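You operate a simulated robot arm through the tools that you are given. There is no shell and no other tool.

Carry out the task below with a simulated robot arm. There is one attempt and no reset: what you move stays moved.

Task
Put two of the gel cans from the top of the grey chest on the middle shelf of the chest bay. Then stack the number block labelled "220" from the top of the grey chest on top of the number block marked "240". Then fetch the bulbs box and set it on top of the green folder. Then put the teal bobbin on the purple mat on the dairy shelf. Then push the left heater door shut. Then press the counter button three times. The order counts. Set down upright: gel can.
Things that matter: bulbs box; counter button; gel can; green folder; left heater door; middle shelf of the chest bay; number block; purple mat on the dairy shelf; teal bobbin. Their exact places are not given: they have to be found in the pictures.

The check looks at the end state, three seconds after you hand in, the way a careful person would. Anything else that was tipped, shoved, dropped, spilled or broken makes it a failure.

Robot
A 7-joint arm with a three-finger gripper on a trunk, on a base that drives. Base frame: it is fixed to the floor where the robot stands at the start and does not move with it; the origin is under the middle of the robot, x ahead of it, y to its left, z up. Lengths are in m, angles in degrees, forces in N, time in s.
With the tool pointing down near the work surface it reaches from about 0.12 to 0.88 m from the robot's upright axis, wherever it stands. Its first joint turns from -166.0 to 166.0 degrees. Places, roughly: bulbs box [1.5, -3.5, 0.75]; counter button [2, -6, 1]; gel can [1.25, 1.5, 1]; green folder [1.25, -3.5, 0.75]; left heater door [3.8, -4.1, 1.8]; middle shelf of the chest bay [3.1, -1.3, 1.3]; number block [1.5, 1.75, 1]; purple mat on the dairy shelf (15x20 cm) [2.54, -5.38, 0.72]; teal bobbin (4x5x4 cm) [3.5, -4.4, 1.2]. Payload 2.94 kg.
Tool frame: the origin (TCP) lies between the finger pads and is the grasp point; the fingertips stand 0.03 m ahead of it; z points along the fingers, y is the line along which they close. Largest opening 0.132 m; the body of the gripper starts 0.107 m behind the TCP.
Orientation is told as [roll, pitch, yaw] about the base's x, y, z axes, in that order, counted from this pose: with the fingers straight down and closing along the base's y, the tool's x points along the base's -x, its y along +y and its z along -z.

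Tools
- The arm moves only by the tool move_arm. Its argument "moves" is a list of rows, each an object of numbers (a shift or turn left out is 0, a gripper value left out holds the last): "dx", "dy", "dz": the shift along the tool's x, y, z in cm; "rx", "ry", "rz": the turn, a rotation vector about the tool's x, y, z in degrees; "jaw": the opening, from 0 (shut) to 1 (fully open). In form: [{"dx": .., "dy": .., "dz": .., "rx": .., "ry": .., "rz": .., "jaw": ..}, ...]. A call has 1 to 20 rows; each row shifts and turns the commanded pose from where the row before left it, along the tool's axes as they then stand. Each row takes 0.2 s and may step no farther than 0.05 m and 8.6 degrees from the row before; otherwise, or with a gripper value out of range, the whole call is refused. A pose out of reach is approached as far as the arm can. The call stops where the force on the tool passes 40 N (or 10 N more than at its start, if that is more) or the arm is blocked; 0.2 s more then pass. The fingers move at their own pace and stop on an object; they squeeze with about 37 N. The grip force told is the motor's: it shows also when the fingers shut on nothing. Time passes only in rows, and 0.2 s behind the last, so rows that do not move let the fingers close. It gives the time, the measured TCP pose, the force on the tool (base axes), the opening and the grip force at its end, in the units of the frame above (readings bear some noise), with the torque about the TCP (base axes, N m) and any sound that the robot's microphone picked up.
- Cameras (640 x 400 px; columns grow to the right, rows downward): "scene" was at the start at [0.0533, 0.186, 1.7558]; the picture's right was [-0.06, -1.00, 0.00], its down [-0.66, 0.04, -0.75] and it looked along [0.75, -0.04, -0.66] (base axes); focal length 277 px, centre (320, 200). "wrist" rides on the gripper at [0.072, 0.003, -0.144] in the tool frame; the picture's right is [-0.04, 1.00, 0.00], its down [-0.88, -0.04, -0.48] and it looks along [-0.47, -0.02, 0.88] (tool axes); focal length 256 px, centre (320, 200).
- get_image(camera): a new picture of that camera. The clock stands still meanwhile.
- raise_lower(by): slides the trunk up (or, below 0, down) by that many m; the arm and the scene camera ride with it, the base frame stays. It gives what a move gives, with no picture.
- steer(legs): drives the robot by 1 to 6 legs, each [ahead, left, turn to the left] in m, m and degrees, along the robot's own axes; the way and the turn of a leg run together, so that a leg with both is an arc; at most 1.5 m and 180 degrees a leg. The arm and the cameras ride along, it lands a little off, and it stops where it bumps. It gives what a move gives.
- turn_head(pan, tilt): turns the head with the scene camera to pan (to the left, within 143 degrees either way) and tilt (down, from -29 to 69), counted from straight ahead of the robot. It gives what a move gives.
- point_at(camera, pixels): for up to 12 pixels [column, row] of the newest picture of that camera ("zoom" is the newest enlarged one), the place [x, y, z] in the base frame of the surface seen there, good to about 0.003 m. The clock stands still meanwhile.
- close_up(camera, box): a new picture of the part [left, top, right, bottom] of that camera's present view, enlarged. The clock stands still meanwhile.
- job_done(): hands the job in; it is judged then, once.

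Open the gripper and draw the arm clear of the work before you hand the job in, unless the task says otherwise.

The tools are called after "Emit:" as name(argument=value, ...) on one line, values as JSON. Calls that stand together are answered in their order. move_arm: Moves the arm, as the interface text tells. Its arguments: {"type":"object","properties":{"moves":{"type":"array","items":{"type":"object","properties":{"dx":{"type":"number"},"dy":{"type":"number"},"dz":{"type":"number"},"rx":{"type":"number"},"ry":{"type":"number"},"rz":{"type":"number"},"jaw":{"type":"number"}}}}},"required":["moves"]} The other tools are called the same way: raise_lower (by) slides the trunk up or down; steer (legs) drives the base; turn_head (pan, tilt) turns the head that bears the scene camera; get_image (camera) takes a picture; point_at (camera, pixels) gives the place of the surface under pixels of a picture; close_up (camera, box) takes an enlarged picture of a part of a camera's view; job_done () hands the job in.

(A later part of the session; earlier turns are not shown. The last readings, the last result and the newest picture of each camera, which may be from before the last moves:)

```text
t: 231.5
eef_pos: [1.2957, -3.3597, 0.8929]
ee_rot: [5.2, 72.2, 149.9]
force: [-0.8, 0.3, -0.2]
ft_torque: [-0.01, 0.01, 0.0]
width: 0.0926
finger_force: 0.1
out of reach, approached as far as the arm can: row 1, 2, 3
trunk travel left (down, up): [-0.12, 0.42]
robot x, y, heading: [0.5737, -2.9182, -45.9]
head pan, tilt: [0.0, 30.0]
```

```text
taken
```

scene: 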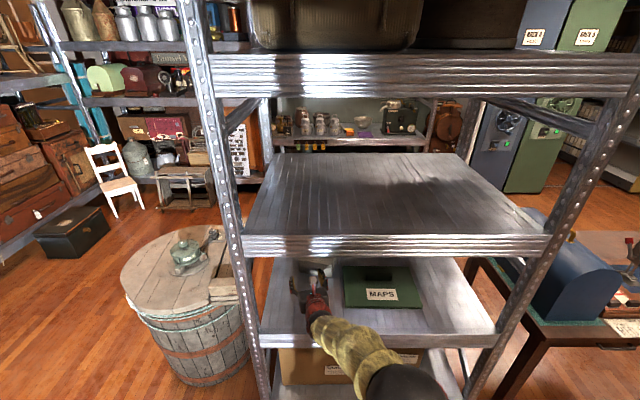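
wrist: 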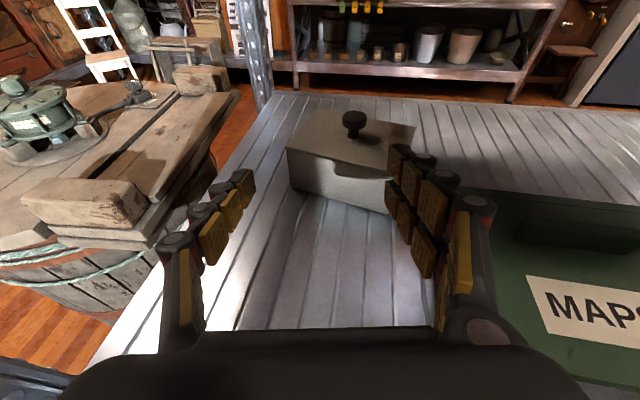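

The heading −30° posture is at a joint limit. I yaw back 14° toward −44° and continue the shift.

Emit:
move_arm(moves=[{"rx": -6.7, "rz": 2.1}, {"rx": -6.7, "rz": 2.1}, {"dy": 2}, {}])

Emit:
get_image(camera="wrist")

```text
t: 232.5
eef_pos: [1.2805, -3.3722, 0.8947]
ee_rot: [3.3, 72.7, 135.8]
force: [-0.1, -0.3, -0.2]
ft_torque: [-0.02, 0.02, 0.04]
width: 0.0923
finger_force: 0.1
trunk travel left (down, up): [-0.12, 0.42]
robot x, y, heading: [0.5744, -2.9205, -45.6]
head pan, tilt: [0.0, 30.0]
```

```text
taken
```

wrist: 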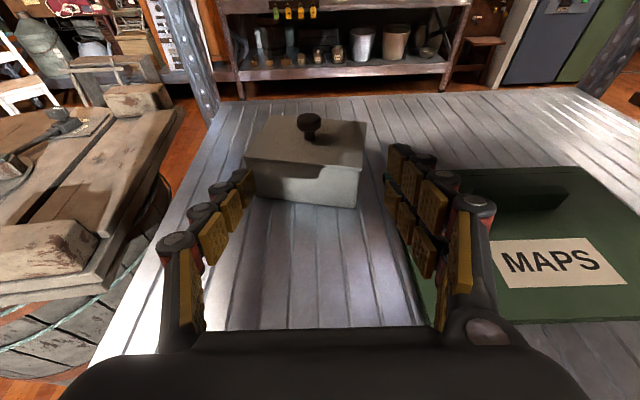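

Now the knob is at (308,125), nearly dead ahead at heading −44°. I level the roll and re-measure the knob and box.

Emit:
move_arm(moves=[{"rx": 3.3}, {}])

Emit:
close_up(camera="wrist", box=[220, 90, 400, 220])

```text
t: 233.1
eef_pos: [1.2805, -3.3732, 0.8959]
ee_rot: [0.0, 72.9, 135.9]
force: [0.2, 0.2, 0.2]
ft_torque: [0.02, 0.0, 0.02]
width: 0.0925
finger_force: 0.1
trunk travel left (down, up): [-0.12, 0.42]
robot x, y, heading: [0.574, -2.9195, -45.7]
head pan, tilt: [0.0, 30.0]
```

```text
3.08 times, centred on (310, 155) of wrist
```

zoom: 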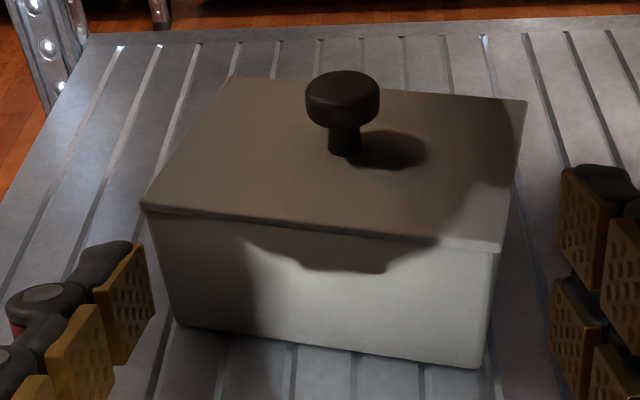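

I take points of lid corners, body corners and knob.

Emit:
point_at(camera="zoom", pixels=[[146, 205], [497, 244], [237, 82], [522, 104], [158, 220], [492, 258], [182, 322], [480, 362], [342, 80], [343, 110], [309, 95], [377, 95]])

```text
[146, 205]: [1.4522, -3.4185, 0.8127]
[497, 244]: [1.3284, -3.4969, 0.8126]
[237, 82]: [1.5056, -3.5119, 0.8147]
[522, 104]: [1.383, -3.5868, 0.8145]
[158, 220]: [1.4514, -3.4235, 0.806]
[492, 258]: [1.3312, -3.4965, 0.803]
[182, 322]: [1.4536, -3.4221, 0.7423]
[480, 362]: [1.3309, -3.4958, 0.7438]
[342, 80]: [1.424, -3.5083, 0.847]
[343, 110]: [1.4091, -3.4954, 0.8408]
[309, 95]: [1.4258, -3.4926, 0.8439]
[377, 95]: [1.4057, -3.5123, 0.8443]
```

Box centre (1.417,−3.5035), knob axis (1.417,−3.503). I advance to the knob at z≈0.848.

Emit:
move_arm(moves=[{"dx": 0.12, "dz": 3.65}, {"dx": 0.12, "dz": 3.65}, {"dx": 0.12, "dz": 3.65}, {"dx": 0.12, "dz": 3.65}, {"dx": 0.12, "dz": 3.6}, {}])

Emit:
get_image(camera="wrist")

```text
t: 234.5
eef_pos: [1.403, -3.4961, 0.8464]
ee_rot: [0.1, 72.7, 135.9]
force: [0.3, -0.5, -0.3]
ft_torque: [-0.04, 0.0, 0.0]
width: 0.092
finger_force: 0.1
trunk travel left (down, up): [-0.12, 0.42]
robot x, y, heading: [0.5762, -2.9196, -45.6]
head pan, tilt: [0.0, 30.0]
```

```text
taken
```

wrist: 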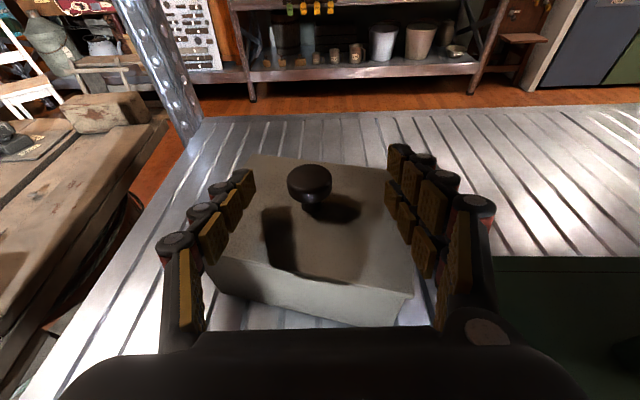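

No contact; the knob is ~4 mm left of centre. I shift left 4 mm and close on it.

Emit:
move_arm(moves=[{"dy": -0.4}, {"jaw": 0.4}, {"jaw": 0.3}, {"jaw": 0.15}, {"jaw": 0.15}, {"jaw": 0.15}, {}])

Emit:
get_image(camera="wrist")

```text
t: 236.1
eef_pos: [1.4058, -3.493, 0.8465]
ee_rot: [0.1, 72.9, 135.9]
force: [1.8, 2.7, 1.1]
ft_torque: [0.0, 0.02, 0.04]
width: 0.0299
finger_force: 26.6
trunk travel left (down, up): [-0.12, 0.42]
robot x, y, heading: [0.5746, -2.9195, -45.8]
head pan, tilt: [0.0, 30.0]
heard: snap
```

```text
taken
```

wrist: 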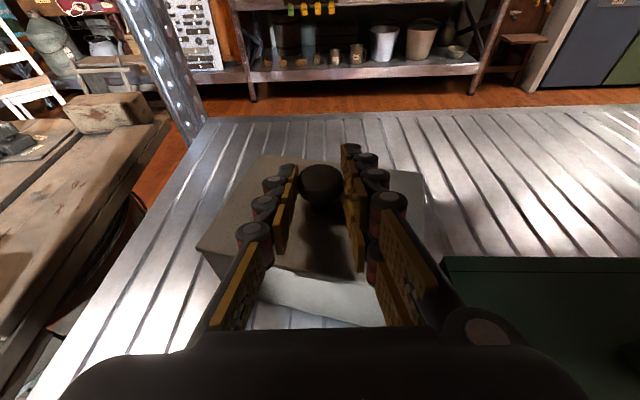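

Gripped (the lid unlatches as the knob is held). Without lifting, I drag 2.5 cm toward me and check that the box follows.

Emit:
move_arm(moves=[{"dx": -0.37, "dz": -1.2}, {"dx": -0.37, "dz": -1.2}, {}])

Emit:
get_image(camera="wrist")

```text
t: 236.9
eef_pos: [1.389, -3.4763, 0.8478]
ee_rot: [-0.2, 73.1, 135.8]
force: [-1.3, -1.7, 7.5]
ft_torque: [0.12, 0.08, -0.06]
width: 0.0297
finger_force: 36.9
trunk travel left (down, up): [-0.12, 0.42]
robot x, y, heading: [0.5742, -2.9187, -45.6]
head pan, tilt: [0.0, 30.0]
```

```text
taken
```

wrist: 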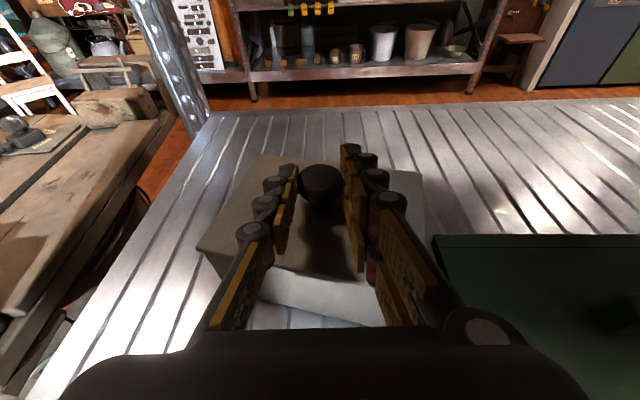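

The box follows squarely. I ease up 1 mm and continue dragging 10 cm.

Emit:
move_arm(moves=[{"dx": 0.08, "dz": -0.025}, {"dx": -0.5, "dz": -1.62}, {"dx": -0.5, "dz": -1.62}, {"dx": -0.5, "dz": -1.62}, {"dx": -0.5, "dz": -1.62}, {"dx": -0.5, "dz": -1.62}, {"dx": -0.5, "dz": -1.62}, {}])

Emit:
get_image(camera="wrist")

```text
t: 238.7
eef_pos: [1.3132, -3.4031, 0.8458]
ee_rot: [0.1, 72.9, 136.0]
force: [-2.2, 0.5, 3.1]
ft_torque: [-0.05, 0.02, -0.01]
width: 0.0299
finger_force: 37.0
trunk travel left (down, up): [-0.12, 0.42]
robot x, y, heading: [0.574, -2.919, -45.6]
head pan, tilt: [0.0, 30.0]
```

```text
taken
```

wrist: 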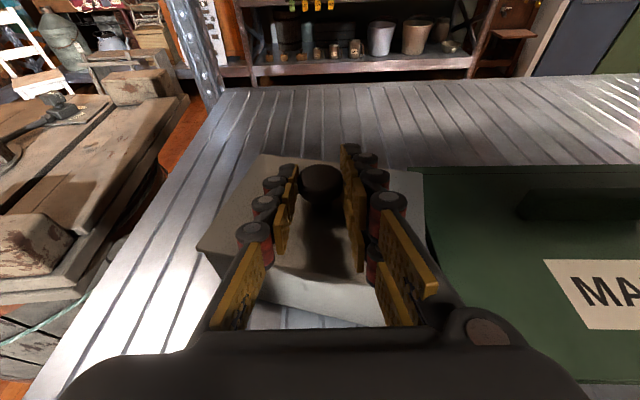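

The box follows; its right-rear corner is ~2 cm from the folder. I drag 10 cm more, drifting 2 cm left to keep clear of it.

Emit:
move_arm(moves=[{"dx": -0.5, "dy": -0.4, "dz": -1.62}, {"dx": -0.5, "dy": -0.4, "dz": -1.62}, {"dx": -0.5, "dy": -0.4, "dz": -1.62}, {"dx": -0.5, "dy": -0.4, "dz": -1.62}, {"dx": -0.5, "dy": -0.4, "dz": -1.62}, {"dx": -0.4, "dy": -0.4, "dz": -1.3}, {}])

Emit:
get_image(camera="wrist")

Emit:
get_image(camera="scene")

```text
t: 240.3
eef_pos: [1.2608, -3.3167, 0.8476]
ee_rot: [0.0, 72.8, 135.9]
force: [-1.5, 0.2, 3.7]
ft_torque: [-0.01, -0.02, -0.05]
width: 0.0298
finger_force: 37.0
trunk travel left (down, up): [-0.12, 0.42]
robot x, y, heading: [0.574, -2.9256, -45.7]
head pan, tilt: [0.0, 30.0]
```

```text
taken
```

wrist: 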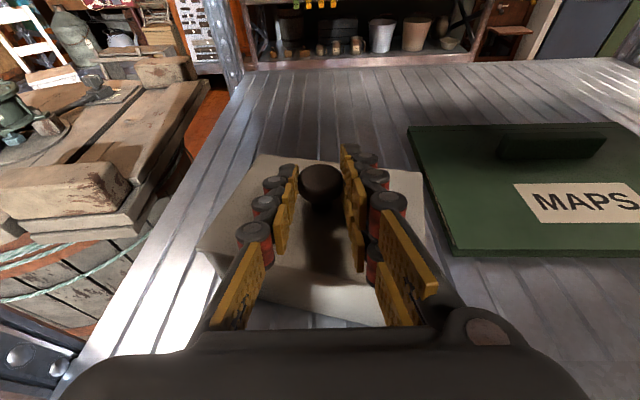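

```text
taken
```

scene: 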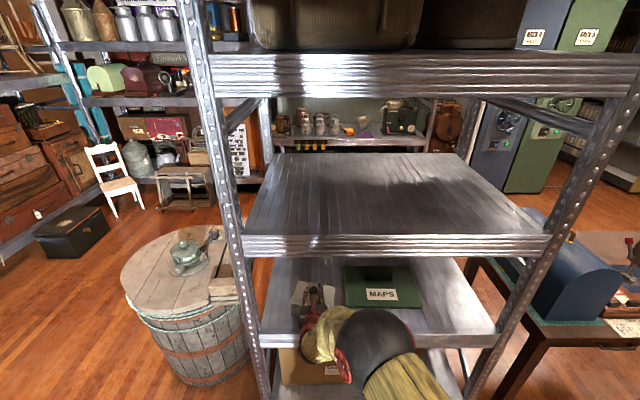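

The knob is now at about forward 3.267, left −1.4165. I rotate the tool clockwise about the knob by 18° and check that the box turns with it.

Emit:
move_arm(moves=[{"rx": -5.73, "rz": 1.76, "dy": -0.15}, {"rx": -5.73, "rz": 1.76, "dy": -0.15}, {"rx": -5.73, "rz": 1.76, "dy": -0.15}, {}])

Emit:
get_image(camera="wrist")

```text
t: 241.3
eef_pos: [1.2667, -3.3156, 0.8471]
ee_rot: [0.2, 72.8, 117.9]
force: [-0.1, 0.2, -0.8]
ft_torque: [0.01, -0.01, -0.02]
width: 0.0298
finger_force: 36.5
trunk travel left (down, up): [-0.12, 0.42]
robot x, y, heading: [0.5723, -2.9248, -45.5]
head pan, tilt: [0.0, 30.0]
```

```text
taken
```

wrist: 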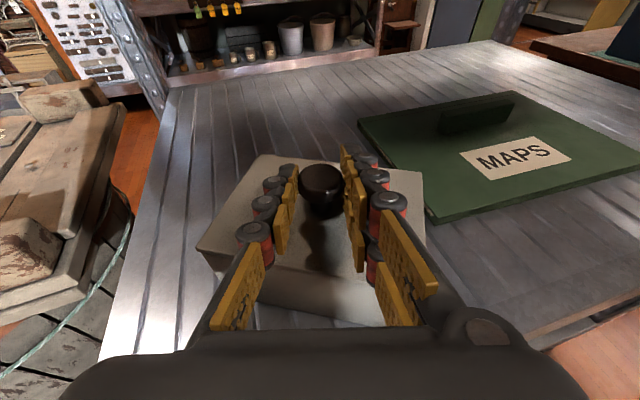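

The box turns rigidly with the hand (heading −62° now). I continue 12° more.

Emit:
move_arm(moves=[{"rx": -5.73, "rz": 1.76, "dy": -0.15}, {"rx": -5.73, "rz": 1.76, "dy": -0.15}, {}])

Emit:
get_image(camera="wrist")

Emit:
get_image(camera="scene")

```text
t: 242.1
eef_pos: [1.2702, -3.3142, 0.8472]
ee_rot: [0.2, 72.9, 106.1]
force: [-0.8, -0.7, 0.2]
ft_torque: [0.01, -0.06, -0.02]
width: 0.0299
finger_force: 37.5
trunk travel left (down, up): [-0.12, 0.42]
robot x, y, heading: [0.5773, -2.9195, -45.6]
head pan, tilt: [0.0, 30.0]
```

```text
taken
```

wrist: 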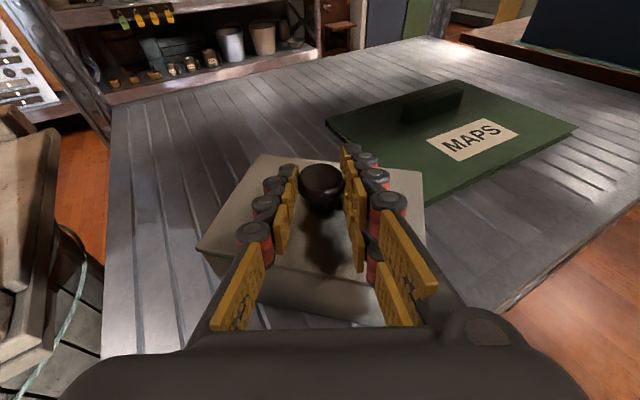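

```text
taken
```

scene: 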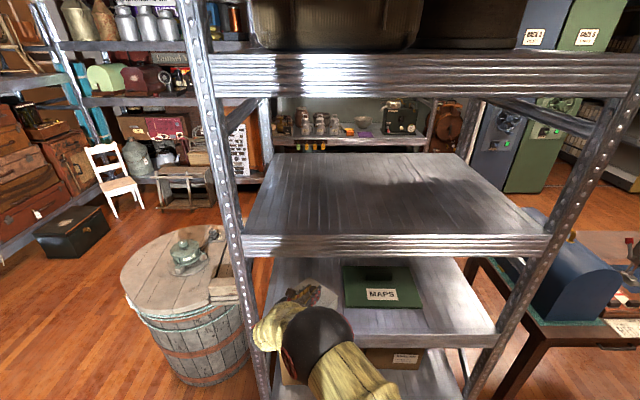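

Heading is −74° and the hand is nearing the left post. I release the knob here to regrip at another angle.

Emit:
move_arm(moves=[{"jaw": 0.3}, {"jaw": 0.45}, {"jaw": 0.55}, {}, {}])

Emit:
get_image(camera="wrist")

```text
t: 243.3
eef_pos: [1.2692, -3.3137, 0.8472]
ee_rot: [0.2, 73.0, 106.1]
force: [0.6, -0.6, 0.5]
ft_torque: [0.01, 0.0, 0.0]
width: 0.0725
finger_force: 0.0
trunk travel left (down, up): [-0.12, 0.42]
robot x, y, heading: [0.575, -2.9204, -45.7]
head pan, tilt: [0.0, 30.0]
heard: snap
```

```text
taken
```

wrist: 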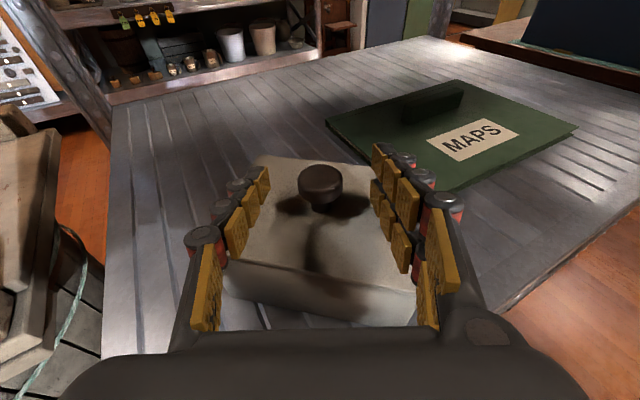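

The lid re-latched with a snap. I raise 3 mm and swing the open hand back 38° around the knob.

Emit:
move_arm(moves=[{"dx": 0.29, "dz": -0.09}, {"rx": 6.02, "rz": -1.85, "dy": 0.16}, {"rx": 6.02, "rz": -1.85, "dy": 0.16}, {"rx": 6.02, "rz": -1.85, "dy": 0.16}, {"rx": 6.02, "rz": -1.85, "dy": 0.16}, {"rx": 6.02, "rz": -1.85, "dy": 0.16}, {"rx": 6.02, "rz": -1.85, "dy": 0.16}, {}])

Emit:
get_image(camera="wrist")

```text
t: 245.1
eef_pos: [1.264, -3.3187, 0.851]
ee_rot: [-0.5, 72.7, 141.9]
force: [0.0, -0.4, -0.1]
ft_torque: [0.03, 0.02, -0.02]
width: 0.073
finger_force: 0.0
trunk travel left (down, up): [-0.12, 0.42]
robot x, y, heading: [0.5755, -2.923, -46.0]
head pan, tilt: [0.0, 30.0]
```

```text
taken
```

wrist: 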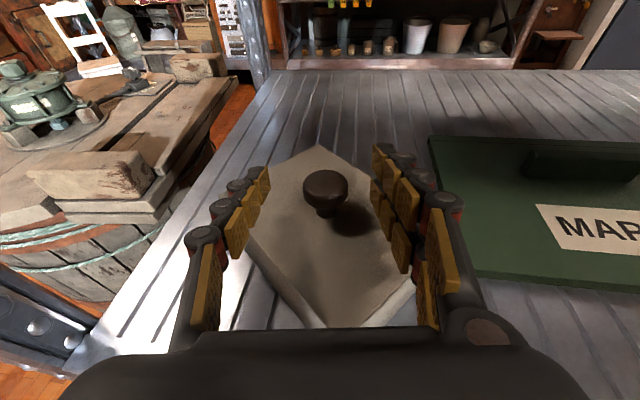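

The box is now turned 30°; knob at (325,185). I lower 2 mm, regrip the knob, and turn it another 39°.

Emit:
move_arm(moves=[{"dx": -0.25, "dz": 0.08}, {"jaw": 0.4}, {"jaw": 0.25}, {"jaw": 0.15}, {"jaw": 0.15}, {"jaw": 0.15}, {}])

Emit:
move_arm(moves=[{"rx": -5.73, "rz": 1.76, "dy": -0.15}, {"rx": -5.73, "rz": 1.76, "dy": -0.15}, {"rx": -5.73, "rz": 1.76, "dy": -0.15}, {}])

Emit:
get_image(camera="wrist")

```text
t: 246.7
eef_pos: [1.2618, -3.3185, 0.8483]
ee_rot: [0.0, 72.9, 143.7]
force: [-0.7, -1.8, -0.1]
ft_torque: [-0.03, -0.03, -0.09]
width: 0.0301
finger_force: 37.0
trunk travel left (down, up): [-0.12, 0.42]
robot x, y, heading: [0.5765, -2.9204, -45.8]
head pan, tilt: [0.0, 30.0]
heard: snap
```

```text
t: 247.7
eef_pos: [1.2652, -3.3157, 0.8476]
ee_rot: [0.2, 72.9, 125.7]
force: [-0.2, 0.0, 1.2]
ft_torque: [-0.01, 0.03, 0.0]
width: 0.0298
finger_force: 37.3
trunk travel left (down, up): [-0.12, 0.42]
robot x, y, heading: [0.5737, -2.9227, -45.7]
head pan, tilt: [0.0, 30.0]
```

```text
taken
```

wrist: 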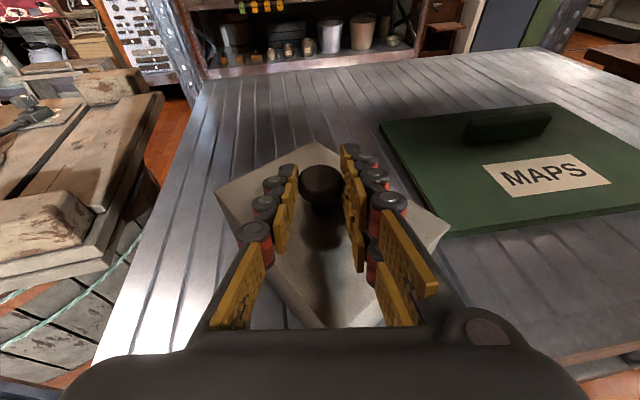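

The box rotates well and stays clear of the folder. I turn another 21°.

Emit:
move_arm(moves=[{"rx": -5.73, "rz": 1.76, "dy": -0.15}, {"rx": -5.73, "rz": 1.76, "dy": -0.15}, {"rx": -5.73, "rz": 1.76, "dy": -0.15}, {"rx": -2.87, "rz": 0.88, "dy": -0.08}, {}])

Emit:
get_image(camera="wrist")

```text
t: 248.9
eef_pos: [1.2693, -3.3146, 0.8469]
ee_rot: [0.2, 72.9, 104.8]
force: [0.6, -2.6, 2.9]
ft_torque: [0.07, 0.01, -0.05]
width: 0.0302
finger_force: 36.8
trunk travel left (down, up): [-0.12, 0.42]
robot x, y, heading: [0.5734, -2.9186, -45.5]
head pan, tilt: [0.0, 30.0]
```

```text
taken
```

wrist: 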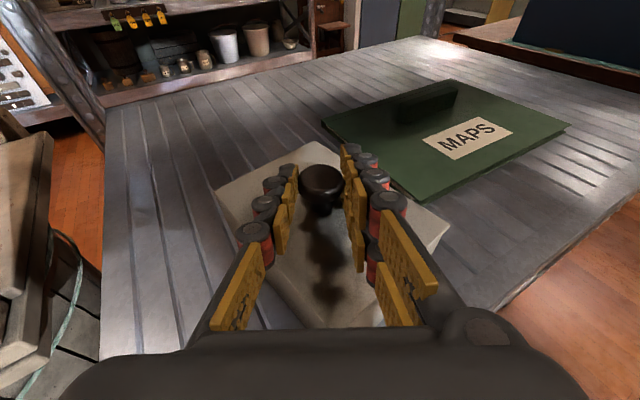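

The box has turned ~69° in all. I release the knob, raise 3 mm and swing the open hand back to heading −37°.

Emit:
move_arm(moves=[{"jaw": 0.3}, {"jaw": 0.45}, {"jaw": 0.55}, {}, {}])

Emit:
move_arm(moves=[{"dx": 0.29, "dz": -0.09}, {"rx": 6.02, "rz": -1.85, "dy": 0.16}, {"rx": 6.02, "rz": -1.85, "dy": 0.16}, {"rx": 6.02, "rz": -1.85, "dy": 0.16}, {"rx": 6.02, "rz": -1.85, "dy": 0.16}, {"rx": 6.02, "rz": -1.85, "dy": 0.16}, {"rx": 6.02, "rz": -1.85, "dy": 0.16}, {}])

Emit:
get_image(camera="wrist")

```text
t: 250.1
eef_pos: [1.2703, -3.3132, 0.8478]
ee_rot: [0.2, 72.9, 104.8]
force: [0.0, 0.3, -0.4]
ft_torque: [-0.01, 0.0, -0.02]
width: 0.0723
finger_force: 0.1
trunk travel left (down, up): [-0.12, 0.42]
robot x, y, heading: [0.576, -2.9196, -45.6]
head pan, tilt: [0.0, 30.0]
heard: snap
```

```text
t: 251.9
eef_pos: [1.2617, -3.3179, 0.8517]
ee_rot: [0.0, 72.8, 142.5]
force: [-0.9, -0.6, -0.3]
ft_torque: [0.02, -0.01, 0.04]
width: 0.0727
finger_force: 0.0
trunk travel left (down, up): [-0.12, 0.42]
robot x, y, heading: [0.5774, -2.9191, -45.6]
head pan, tilt: [0.0, 30.0]
```

```text
taken
```

wrist: 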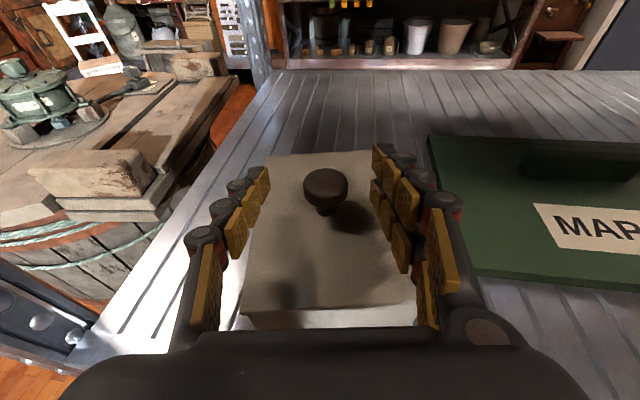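

The box's long axis now points straight at the hand. I back the base 0.2 m so the hand comes out over the lid.

Emit:
steer(legs=[[-0.2, 0, 0]])

Emit:
get_image(camera="wrist")

```text
t: 253.4
eef_pos: [1.1283, -3.183, 0.8522]
ee_rot: [-0.1, 72.7, 142.3]
force: [0.6, 0.9, -0.4]
ft_torque: [0.02, -0.03, -0.01]
width: 0.0728
finger_force: 0.0
trunk travel left (down, up): [-0.12, 0.42]
robot x, y, heading: [0.4421, -2.7824, -45.9]
head pan, tilt: [0.0, 30.0]
```

```text
taken
```

wrist: 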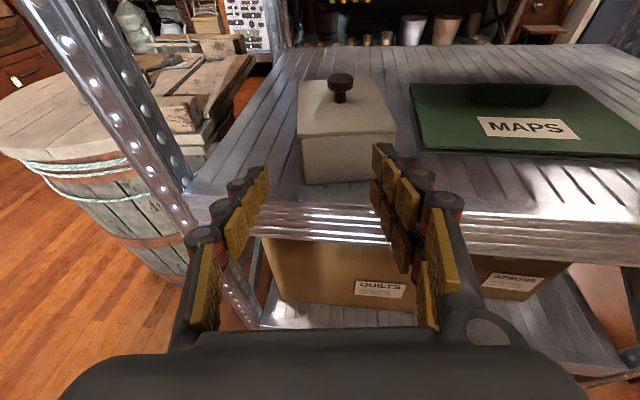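

The box sits intact near the shelf front at (345,130). I zoom to measure it.

Emit:
close_up(camera="wrist", box=[270, 60, 430, 200])

```text
2.86 times, centred on (350, 130) of wrist
```

zoom: 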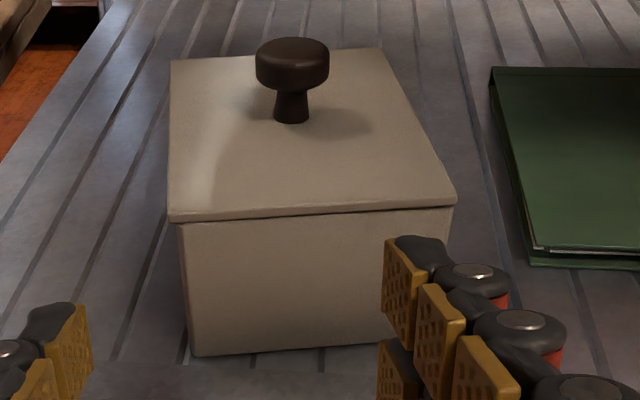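

I take lid and body corners.

Emit:
point_at(camera="zoom", pixels=[[172, 213], [452, 198], [174, 66], [380, 55], [186, 232], [444, 216], [196, 348], [370, 345], [310, 280], [293, 60], [293, 112], [310, 362]])

```text
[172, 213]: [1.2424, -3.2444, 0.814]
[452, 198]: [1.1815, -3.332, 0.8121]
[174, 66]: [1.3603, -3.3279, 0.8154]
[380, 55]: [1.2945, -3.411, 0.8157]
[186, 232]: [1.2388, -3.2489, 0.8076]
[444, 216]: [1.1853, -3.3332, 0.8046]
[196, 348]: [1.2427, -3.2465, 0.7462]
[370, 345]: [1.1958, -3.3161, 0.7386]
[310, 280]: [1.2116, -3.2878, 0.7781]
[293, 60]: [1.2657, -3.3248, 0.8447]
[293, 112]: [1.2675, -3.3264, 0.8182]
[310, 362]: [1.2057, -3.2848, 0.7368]
```

Box long axis heading −35°, centre (1.2697,−3.3288), lid overhangs ~3 mm, body bottom 0.741 to 0.807. I level the tool to ~82°, open the jaws fully, lower to z≈0.774 in front of the shelf and align.

Emit:
move_arm(moves=[{"ry": 4.6, "jaw": 1.0}, {"ry": 4.6}, {"rx": 2.6, "rz": -0.6}, {"dx": -2.57, "dy": 1.28, "dz": 0.36}, {"dx": -2.57, "dy": 1.28, "dz": 0.36}, {"dx": -2.57, "dy": 1.28, "dz": 0.36}, {}])

Emit:
get_image(camera="wrist")

```text
t: 255.0
eef_pos: [1.1275, -3.1844, 0.8521]
ee_rot: [0.1, 81.9, 142.3]
force: [0.2, -0.7, -0.1]
ft_torque: [-0.05, 0.01, 0.01]
width: 0.132
finger_force: 0.1
out of reach, approached as far as the arm can: row 4, 5, 6
trunk travel left (down, up): [-0.12, 0.42]
robot x, y, heading: [0.4415, -2.7848, -46.0]
head pan, tilt: [0.0, 30.0]
```

```text
taken
```

wrist: 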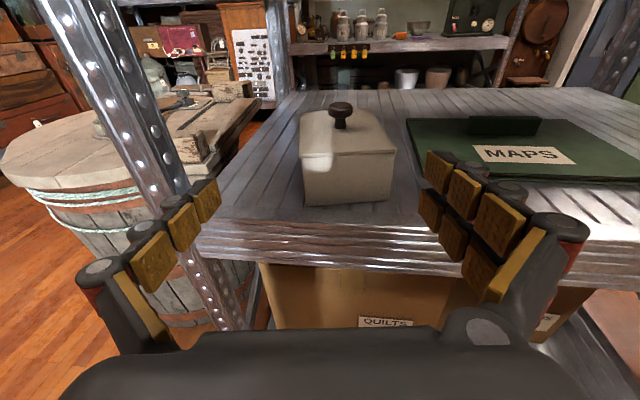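

The tilt is right (82°) but the arm can't go lower in this posture; I lower the trunk 7.8 cm instead, then try the arm's lateral shift.

Emit:
raise_lower(by=-0.078)

Emit:
move_arm(moves=[{"dy": 1.5}, {"dy": 1.5}, {}])

```text
t: 256.2
eef_pos: [1.1281, -3.1849, 0.7758]
ee_rot: [0.0, 82.2, 142.3]
force: [0.4, 0.0, -0.6]
ft_torque: [0.05, 0.06, 0.0]
width: 0.132
finger_force: 0.1
trunk travel left (down, up): [-0.042, 0.498]
robot x, y, heading: [0.4415, -2.7806, -46.0]
head pan, tilt: [0.0, 30.0]
```

```text
t: 257.0
eef_pos: [1.1266, -3.1835, 0.7735]
ee_rot: [0.2, 82.0, 142.2]
force: [-0.8, 0.2, 1.1]
ft_torque: [0.0, 0.0, 0.01]
width: 0.1316
finger_force: 0.0
out of reach, approached as far as the arm can: row 1, 2
trunk travel left (down, up): [-0.042, 0.498]
robot x, y, heading: [0.4433, -2.7817, -46.1]
head pan, tilt: [0.0, 30.0]
```

The arm is at a limit here, so I align with the base: 6 cm ahead, 6.5 cm right, turning 2.8° left.

Emit:
steer(legs=[[0.061, -0.065, 2.8]])

Emit:
get_image(camera="wrist")

```text
t: 258.1
eef_pos: [1.145, -3.2367, 0.7731]
ee_rot: [0.2, 82.0, 145.4]
force: [-0.1, 0.5, -0.7]
ft_torque: [0.02, 0.01, 0.01]
width: 0.132
finger_force: 0.1
trunk travel left (down, up): [-0.042, 0.498]
robot x, y, heading: [0.4404, -2.8709, -43.1]
head pan, tilt: [0.0, 30.0]
```

```text
taken
```

wrist: 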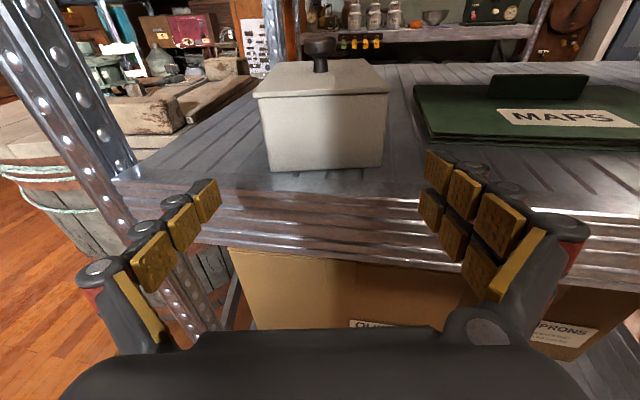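

Aligned: the box's near face is centred between the open fingers, 5 mm right. I raise 3 mm and drive half of the 12 cm approach.

Emit:
raise_lower(by=0.003)

Emit:
steer(legs=[[0.058, 0.005, 0]])

Emit:
get_image(camera="wrist")

```text
t: 258.6
eef_pos: [1.1454, -3.2379, 0.7764]
ee_rot: [0.1, 82.0, 145.2]
force: [-0.1, 0.9, -0.2]
ft_torque: [-0.02, -0.02, 0.02]
width: 0.1319
finger_force: 0.1
trunk travel left (down, up): [-0.045, 0.495]
robot x, y, heading: [0.4433, -2.873, -42.9]
head pan, tilt: [0.0, 30.0]
```

```text
t: 259.6
eef_pos: [1.1905, -3.273, 0.7765]
ee_rot: [0.1, 82.1, 145.1]
force: [-0.8, -0.3, 0.1]
ft_torque: [0.03, 0.01, 0.03]
width: 0.132
finger_force: 0.0
trunk travel left (down, up): [-0.045, 0.495]
robot x, y, heading: [0.4858, -2.9095, -43.2]
head pan, tilt: [0.0, 30.0]
```

```text
taken
```

wrist: 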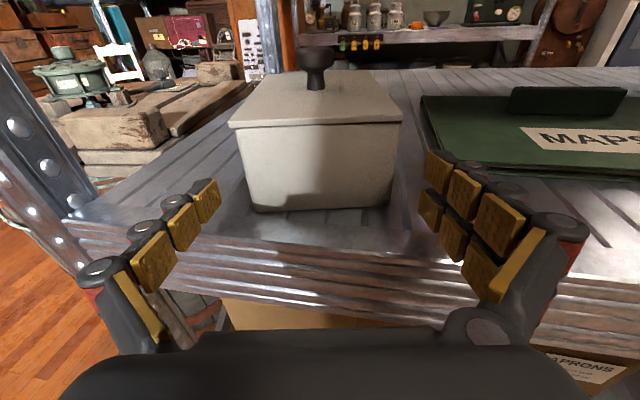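

Well centred. I drive the remaining 6 cm.

Emit:
steer(legs=[[0.06, 0.0085, 0]])

Emit:
get_image(camera="wrist")

```text
t: 260.5
eef_pos: [1.2403, -3.3079, 0.7772]
ee_rot: [0.1, 82.2, 145.1]
force: [-0.4, 0.8, 0.8]
ft_torque: [0.03, -0.02, -0.01]
width: 0.132
finger_force: 0.0
trunk travel left (down, up): [-0.045, 0.495]
robot x, y, heading: [0.5381, -2.9414, -42.9]
head pan, tilt: [0.0, 30.0]
```

```text
taken
```

wrist: 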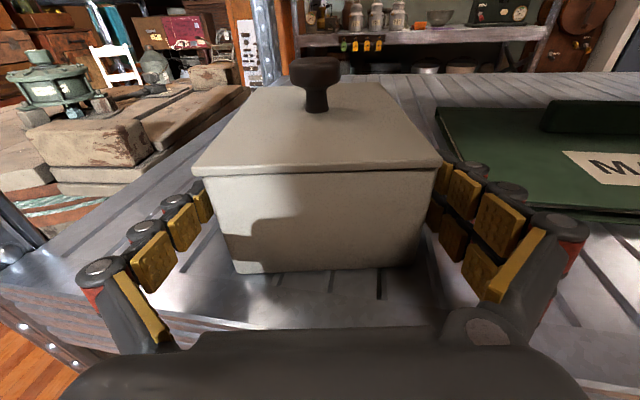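

The fingers straddle the box. I zoom to check that the pads are under the lid's edge.

Emit:
close_up(camera="wrist", box=[160, 130, 500, 300])

```text
1.88 times, centred on (330, 215) of wrist
```

zoom: 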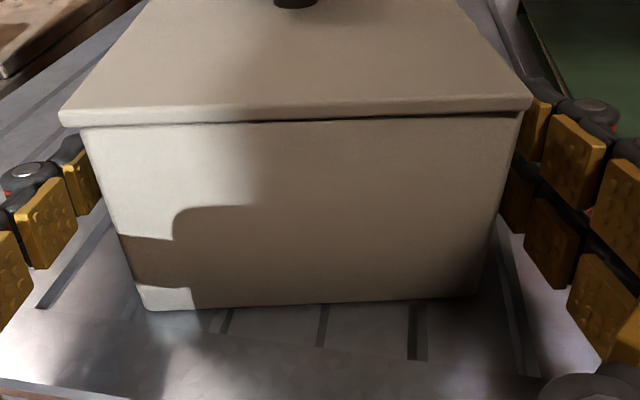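

Pads seem just below the lid rim; I lower 4 mm for margin and then close slowly.

Emit:
raise_lower(by=-0.004)

Emit:
move_arm(moves=[{"jaw": 0.85}, {"jaw": 0.8}, {"jaw": 0.75}, {"jaw": 0.65}, {"jaw": 0.6}, {"jaw": 0.6}, {}])

Emit:
get_image(camera="wrist")

```text
t: 261.1
eef_pos: [1.2384, -3.3069, 0.7724]
ee_rot: [0.1, 82.0, 145.2]
force: [-0.1, -0.6, -0.3]
ft_torque: [0.0, 0.03, -0.01]
width: 0.1319
finger_force: 0.1
trunk travel left (down, up): [-0.041, 0.499]
robot x, y, heading: [0.5336, -2.9408, -43.2]
head pan, tilt: [0.0, 30.0]
```

```text
t: 262.6
eef_pos: [1.2395, -3.3087, 0.7726]
ee_rot: [0.2, 82.0, 145.2]
force: [-1.7, -0.9, 0.6]
ft_torque: [-0.13, 0.11, -0.04]
width: 0.1094
finger_force: 37.4
trunk travel left (down, up): [-0.041, 0.499]
robot x, y, heading: [0.5308, -2.9421, -43.1]
head pan, tilt: [0.0, 30.0]
```

```text
taken
```

wrist: 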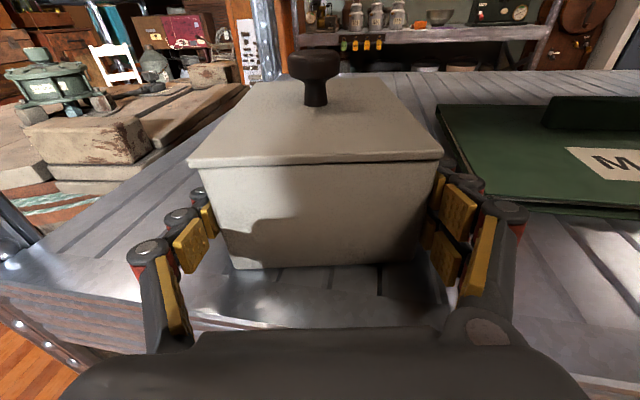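

Gripped at 0.109 m with no snap. I lift 1.5 cm with the trunk and check that box and lid rise together.

Emit:
raise_lower(by=0.015)

Emit:
get_image(camera="wrist")

Emit:
close_up(camera="wrist", box=[160, 130, 500, 300])

```text
t: 263.3
eef_pos: [1.2392, -3.3083, 0.7861]
ee_rot: [0.2, 81.9, 145.3]
force: [1.2, 0.2, -3.9]
ft_torque: [0.08, 0.14, -0.02]
width: 0.1094
finger_force: 37.2
trunk travel left (down, up): [-0.056, 0.484]
robot x, y, heading: [0.5343, -2.9411, -43.1]
head pan, tilt: [0.0, 30.0]
```

```text
taken
```

wrist: 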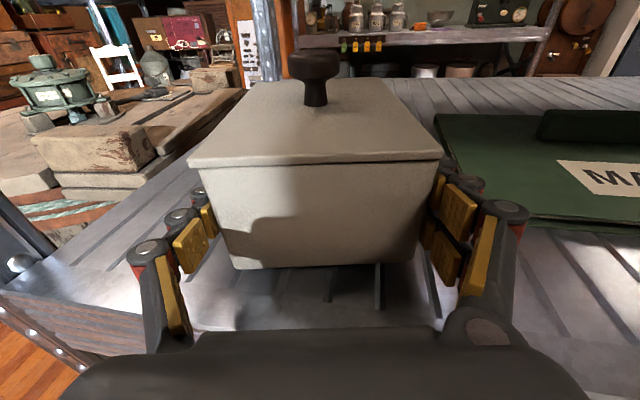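

```text
1.88 times, centred on (330, 215) of wrist
```

zoom: 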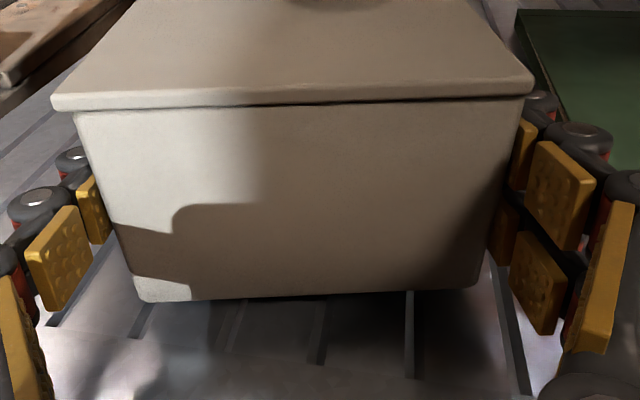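

The whole box with its lid rises together (≈4 N). I lift 3 cm more and swing/strafe the base so the box goes over the folder's front area.

Emit:
raise_lower(by=0.03)

Emit:
steer(legs=[[0.0227, -0.1165, -10.8]])

Emit:
get_image(camera="wrist")

Emit:
get_image(camera="scene")

```text
t: 264.0
eef_pos: [1.2387, -3.3078, 0.8161]
ee_rot: [0.2, 82.1, 145.3]
force: [-0.2, -0.1, -4.4]
ft_torque: [0.09, 0.12, 0.02]
width: 0.1093
finger_force: 36.3
trunk travel left (down, up): [-0.086, 0.454]
robot x, y, heading: [0.5335, -2.9391, -43.1]
head pan, tilt: [0.0, 30.0]
```

```text
t: 265.3
eef_pos: [1.0834, -3.5309, 0.8169]
ee_rot: [0.3, 82.0, 134.6]
force: [0.2, 0.0, -3.7]
ft_torque: [0.13, 0.12, -0.01]
width: 0.1093
finger_force: 37.1
trunk travel left (down, up): [-0.086, 0.454]
robot x, y, heading: [0.4612, -3.0395, -53.7]
head pan, tilt: [0.0, 30.0]
```

```text
taken
```

wrist: 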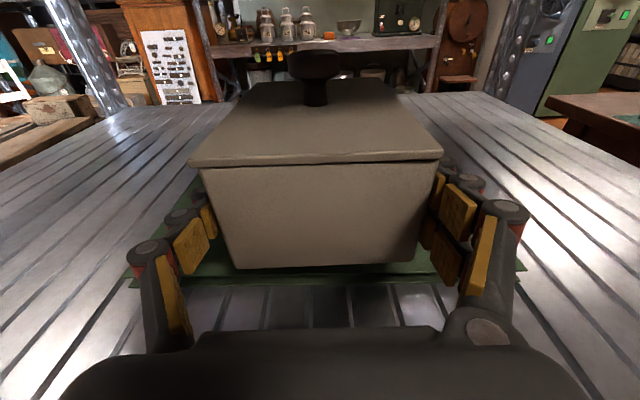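

```text
taken
```

scene: 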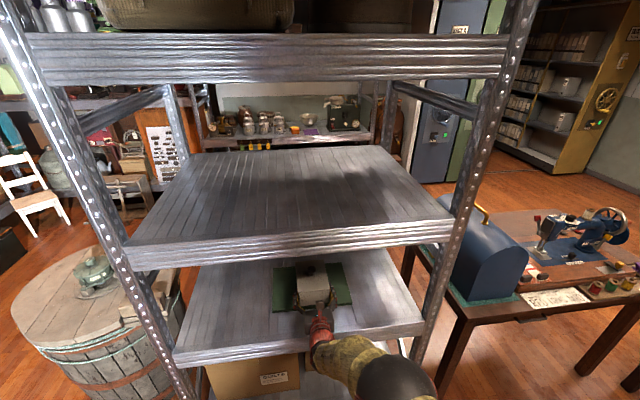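

The box hovers over the folder, computed centre forward 3.318, left −1.693, aligned. I zoom the scene view to verify before lowering.

Emit:
close_up(camera="scene", box=[240, 240, 400, 340])

```text
4.00 times, centred on (320, 290) of scene
```

zoom: 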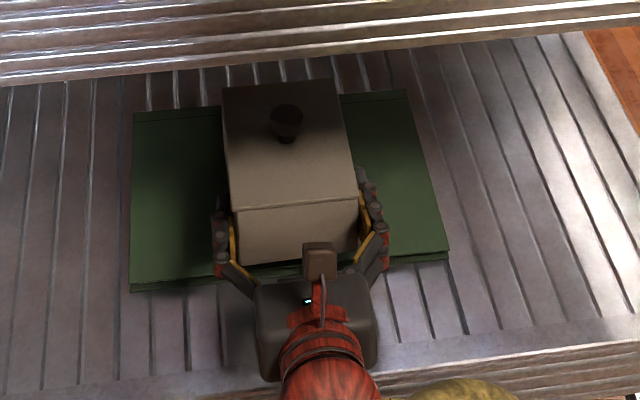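

I check the folder's corners and the box's edges in this zoom.

Emit:
point_at(camera="zoom", pixels=[[138, 280], [442, 250], [138, 118], [403, 98], [228, 92], [335, 85], [236, 205], [355, 195], [245, 255], [300, 258], [130, 330]])

```text
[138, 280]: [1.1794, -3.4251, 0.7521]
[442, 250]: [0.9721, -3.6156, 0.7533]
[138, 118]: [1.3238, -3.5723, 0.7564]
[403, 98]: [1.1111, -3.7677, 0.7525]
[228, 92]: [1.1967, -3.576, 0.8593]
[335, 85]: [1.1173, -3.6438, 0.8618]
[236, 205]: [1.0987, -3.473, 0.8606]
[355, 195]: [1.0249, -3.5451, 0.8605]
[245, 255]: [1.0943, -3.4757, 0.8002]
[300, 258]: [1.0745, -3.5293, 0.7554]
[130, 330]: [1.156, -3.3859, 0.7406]
```

Folder unmoved; box far edge is ~8 mm in front of the folder's grip bar. I lower the trunk toward contact.

Emit:
raise_lower(by=-0.027)

Emit:
raise_lower(by=-0.003)

```text
t: 266.0
eef_pos: [1.0826, -3.5305, 0.7914]
ee_rot: [0.1, 82.1, 134.3]
force: [0.2, 1.4, 6.3]
ft_torque: [-0.4, 0.03, -0.01]
width: 0.1093
finger_force: 37.0
trunk travel left (down, up): [-0.059, 0.481]
robot x, y, heading: [0.4611, -3.0401, -53.8]
head pan, tilt: [0.0, 30.0]
```

```text
t: 266.5
eef_pos: [1.0829, -3.5309, 0.7913]
ee_rot: [-0.1, 82.3, 134.1]
force: [-4.6, 5.8, 19.9]
ft_torque: [0.0, 0.18, -0.25]
width: 0.1095
finger_force: 37.2
trunk travel left (down, up): [-0.056, 0.484]
robot x, y, heading: [0.4604, -3.0377, -53.9]
head pan, tilt: [0.0, 30.0]
```

Contact came ~6 mm early (20 N), maybe the box sags slightly nose-down. I look closely before releasing.

Emit:
raise_lower(by=0.002)

Emit:
close_up(camera="scene", box=[240, 240, 400, 340])

Emit:
get_image(camera="wrist")

```text
t: 267.0
eef_pos: [1.083, -3.5317, 0.7904]
ee_rot: [-0.1, 82.1, 134.2]
force: [1.0, 0.5, 13.4]
ft_torque: [-0.8, -0.54, -0.15]
width: 0.1093
finger_force: 37.2
trunk travel left (down, up): [-0.058, 0.482]
robot x, y, heading: [0.4577, -3.0419, -53.7]
head pan, tilt: [0.0, 30.0]
```

```text
4.00 times, centred on (320, 290) of scene
```

zoom: 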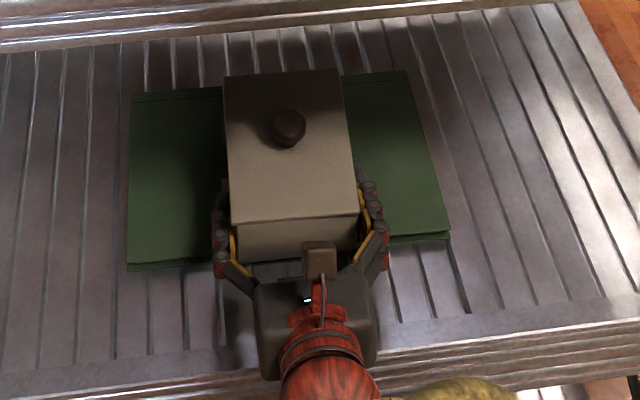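

```text
taken
```

wrist: 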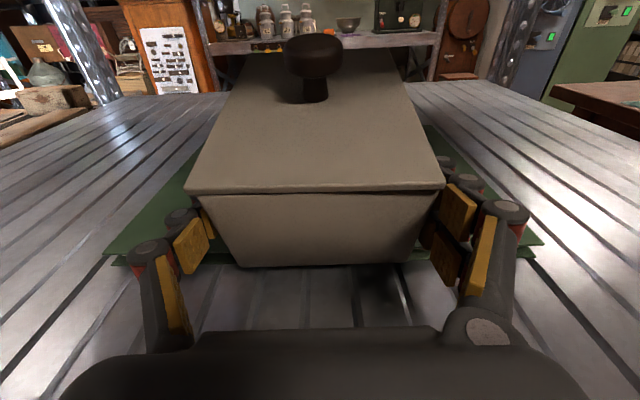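

The box pitched up in the grip: its far end is resting on the folder's grip bar. I raise 4 cm and look.

Emit:
raise_lower(by=0.04)

Emit:
get_image(camera="wrist")

Emit:
close_up(camera="scene", box=[240, 240, 400, 340])

```text
t: 267.9
eef_pos: [1.0838, -3.5321, 0.8283]
ee_rot: [0.3, 81.9, 134.6]
force: [0.1, -0.3, -3.5]
ft_torque: [0.09, 0.07, 0.01]
width: 0.1094
finger_force: 37.2
trunk travel left (down, up): [-0.098, 0.442]
robot x, y, heading: [0.4609, -3.0422, -53.7]
head pan, tilt: [0.0, 30.0]
```

```text
taken
```

wrist: 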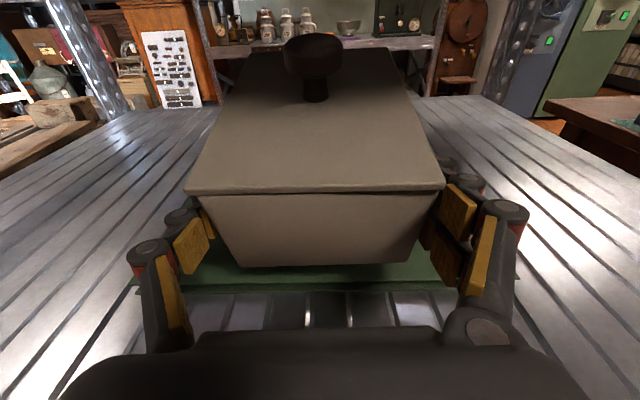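

```text
4.00 times, centred on (320, 290) of scene
```

zoom: 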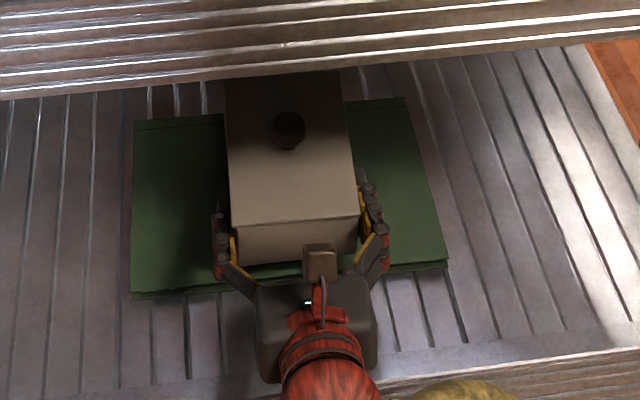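

The box keeps that pitch in the grip. I measure lid heights near and far.

Emit:
point_at(camera="zoom", pixels=[[235, 90], [335, 85], [238, 218], [352, 208], [240, 260], [300, 258], [289, 120], [289, 145], [145, 285], [300, 170]])

```text
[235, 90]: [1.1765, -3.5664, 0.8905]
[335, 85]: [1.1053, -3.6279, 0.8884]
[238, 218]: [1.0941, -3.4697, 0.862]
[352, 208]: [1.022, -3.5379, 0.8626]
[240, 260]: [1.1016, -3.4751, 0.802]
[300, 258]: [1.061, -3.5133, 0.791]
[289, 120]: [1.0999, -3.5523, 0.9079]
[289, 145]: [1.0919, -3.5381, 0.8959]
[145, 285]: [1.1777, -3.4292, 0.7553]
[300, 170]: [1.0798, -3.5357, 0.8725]
```

I'll re-level it: move back left over the bare shelf and press it flat there, then regrip deeper and place it ~1 cm nearer the folder's front.

Emit:
steer(legs=[[-0.029, 0.123, 10.6]])

Emit:
get_image(camera="wrist")

```text
t: 269.1
eef_pos: [1.2332, -3.3096, 0.8288]
ee_rot: [0.0, 82.0, 144.6]
force: [-0.4, -0.6, -4.7]
ft_torque: [0.04, 0.11, -0.01]
width: 0.1094
finger_force: 37.3
trunk travel left (down, up): [-0.098, 0.442]
robot x, y, heading: [0.5292, -2.9377, -43.4]
head pan, tilt: [0.0, 30.0]
```

```text
taken
```

wrist: 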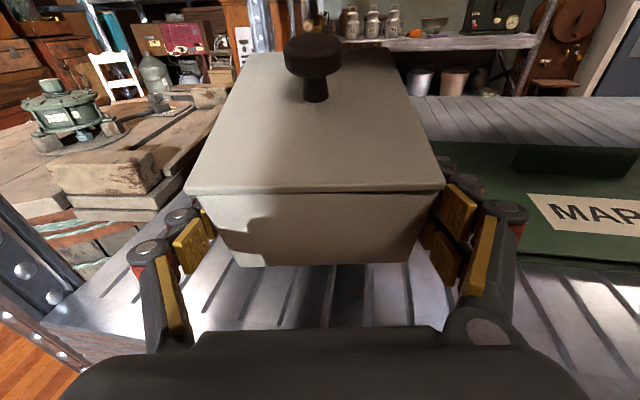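

Over the bare shelf now. I lower in stages so the near edge touches and the box rotates level in the grip.

Emit:
raise_lower(by=-0.042)

Emit:
raise_lower(by=-0.006)

Emit:
raise_lower(by=-0.005)

Emit:
get_image(camera="wrist")

```text
t: 270.0
eef_pos: [1.235, -3.3098, 0.7876]
ee_rot: [0.1, 82.0, 144.6]
force: [0.3, -1.0, -2.8]
ft_torque: [0.13, 0.16, 0.03]
width: 0.1094
finger_force: 36.9
trunk travel left (down, up): [-0.056, 0.484]
robot x, y, heading: [0.533, -2.9416, -43.5]
head pan, tilt: [0.0, 30.0]
```

```text
t: 270.5
eef_pos: [1.2329, -3.3099, 0.7815]
ee_rot: [0.2, 82.1, 144.7]
force: [-0.1, -0.2, -2.9]
ft_torque: [0.09, 0.12, -0.04]
width: 0.1094
finger_force: 36.4
trunk travel left (down, up): [-0.05, 0.49]
robot x, y, heading: [0.5332, -2.9367, -43.6]
head pan, tilt: [0.0, 30.0]
```

```text
t: 271.1
eef_pos: [1.2351, -3.31, 0.779]
ee_rot: [-0.5, 82.4, 144.0]
force: [-1.2, 0.0, 10.0]
ft_torque: [0.91, -0.03, 0.03]
width: 0.1091
finger_force: 36.7
trunk travel left (down, up): [-0.045, 0.495]
robot x, y, heading: [0.5328, -2.9388, -43.8]
head pan, tilt: [0.0, 30.0]
```

```text
taken
```

wrist: 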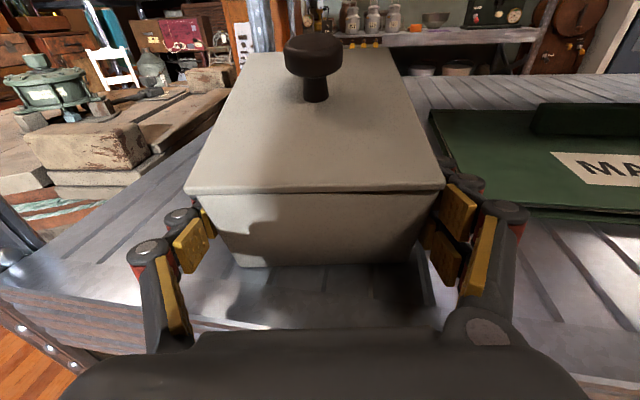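

Near edge touches (10 N). I continue a few mm to rotate it flat.

Emit:
raise_lower(by=-0.003)

Emit:
raise_lower(by=-0.003)

Emit:
get_image(camera="wrist")

```text
t: 271.6
eef_pos: [1.2342, -3.31, 0.7776]
ee_rot: [-0.3, 82.4, 144.4]
force: [4.6, -3.9, 21.8]
ft_torque: [0.24, 0.52, 0.0]
width: 0.1094
finger_force: 37.0
trunk travel left (down, up): [-0.042, 0.498]
robot x, y, heading: [0.5312, -2.9376, -43.6]
head pan, tilt: [0.0, 30.0]
```

```text
t: 272.1
eef_pos: [1.2352, -3.3094, 0.774]
ee_rot: [0.0, 82.2, 144.6]
force: [8.0, -6.7, 24.3]
ft_torque: [0.17, 0.65, 0.08]
width: 0.1094
finger_force: 37.1
trunk travel left (down, up): [-0.039, 0.501]
robot x, y, heading: [0.5313, -2.9371, -43.4]
head pan, tilt: [0.0, 30.0]
```

```text
taken
```

wrist: 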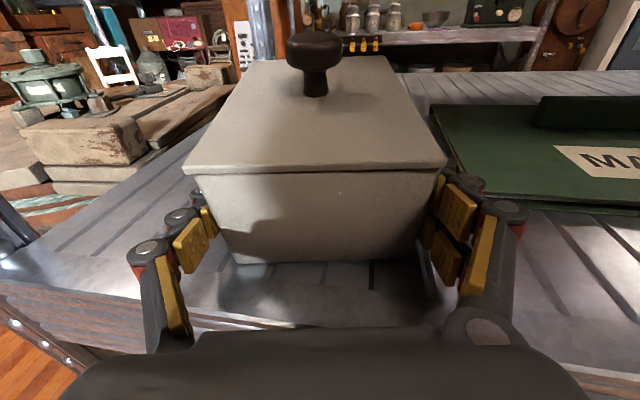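

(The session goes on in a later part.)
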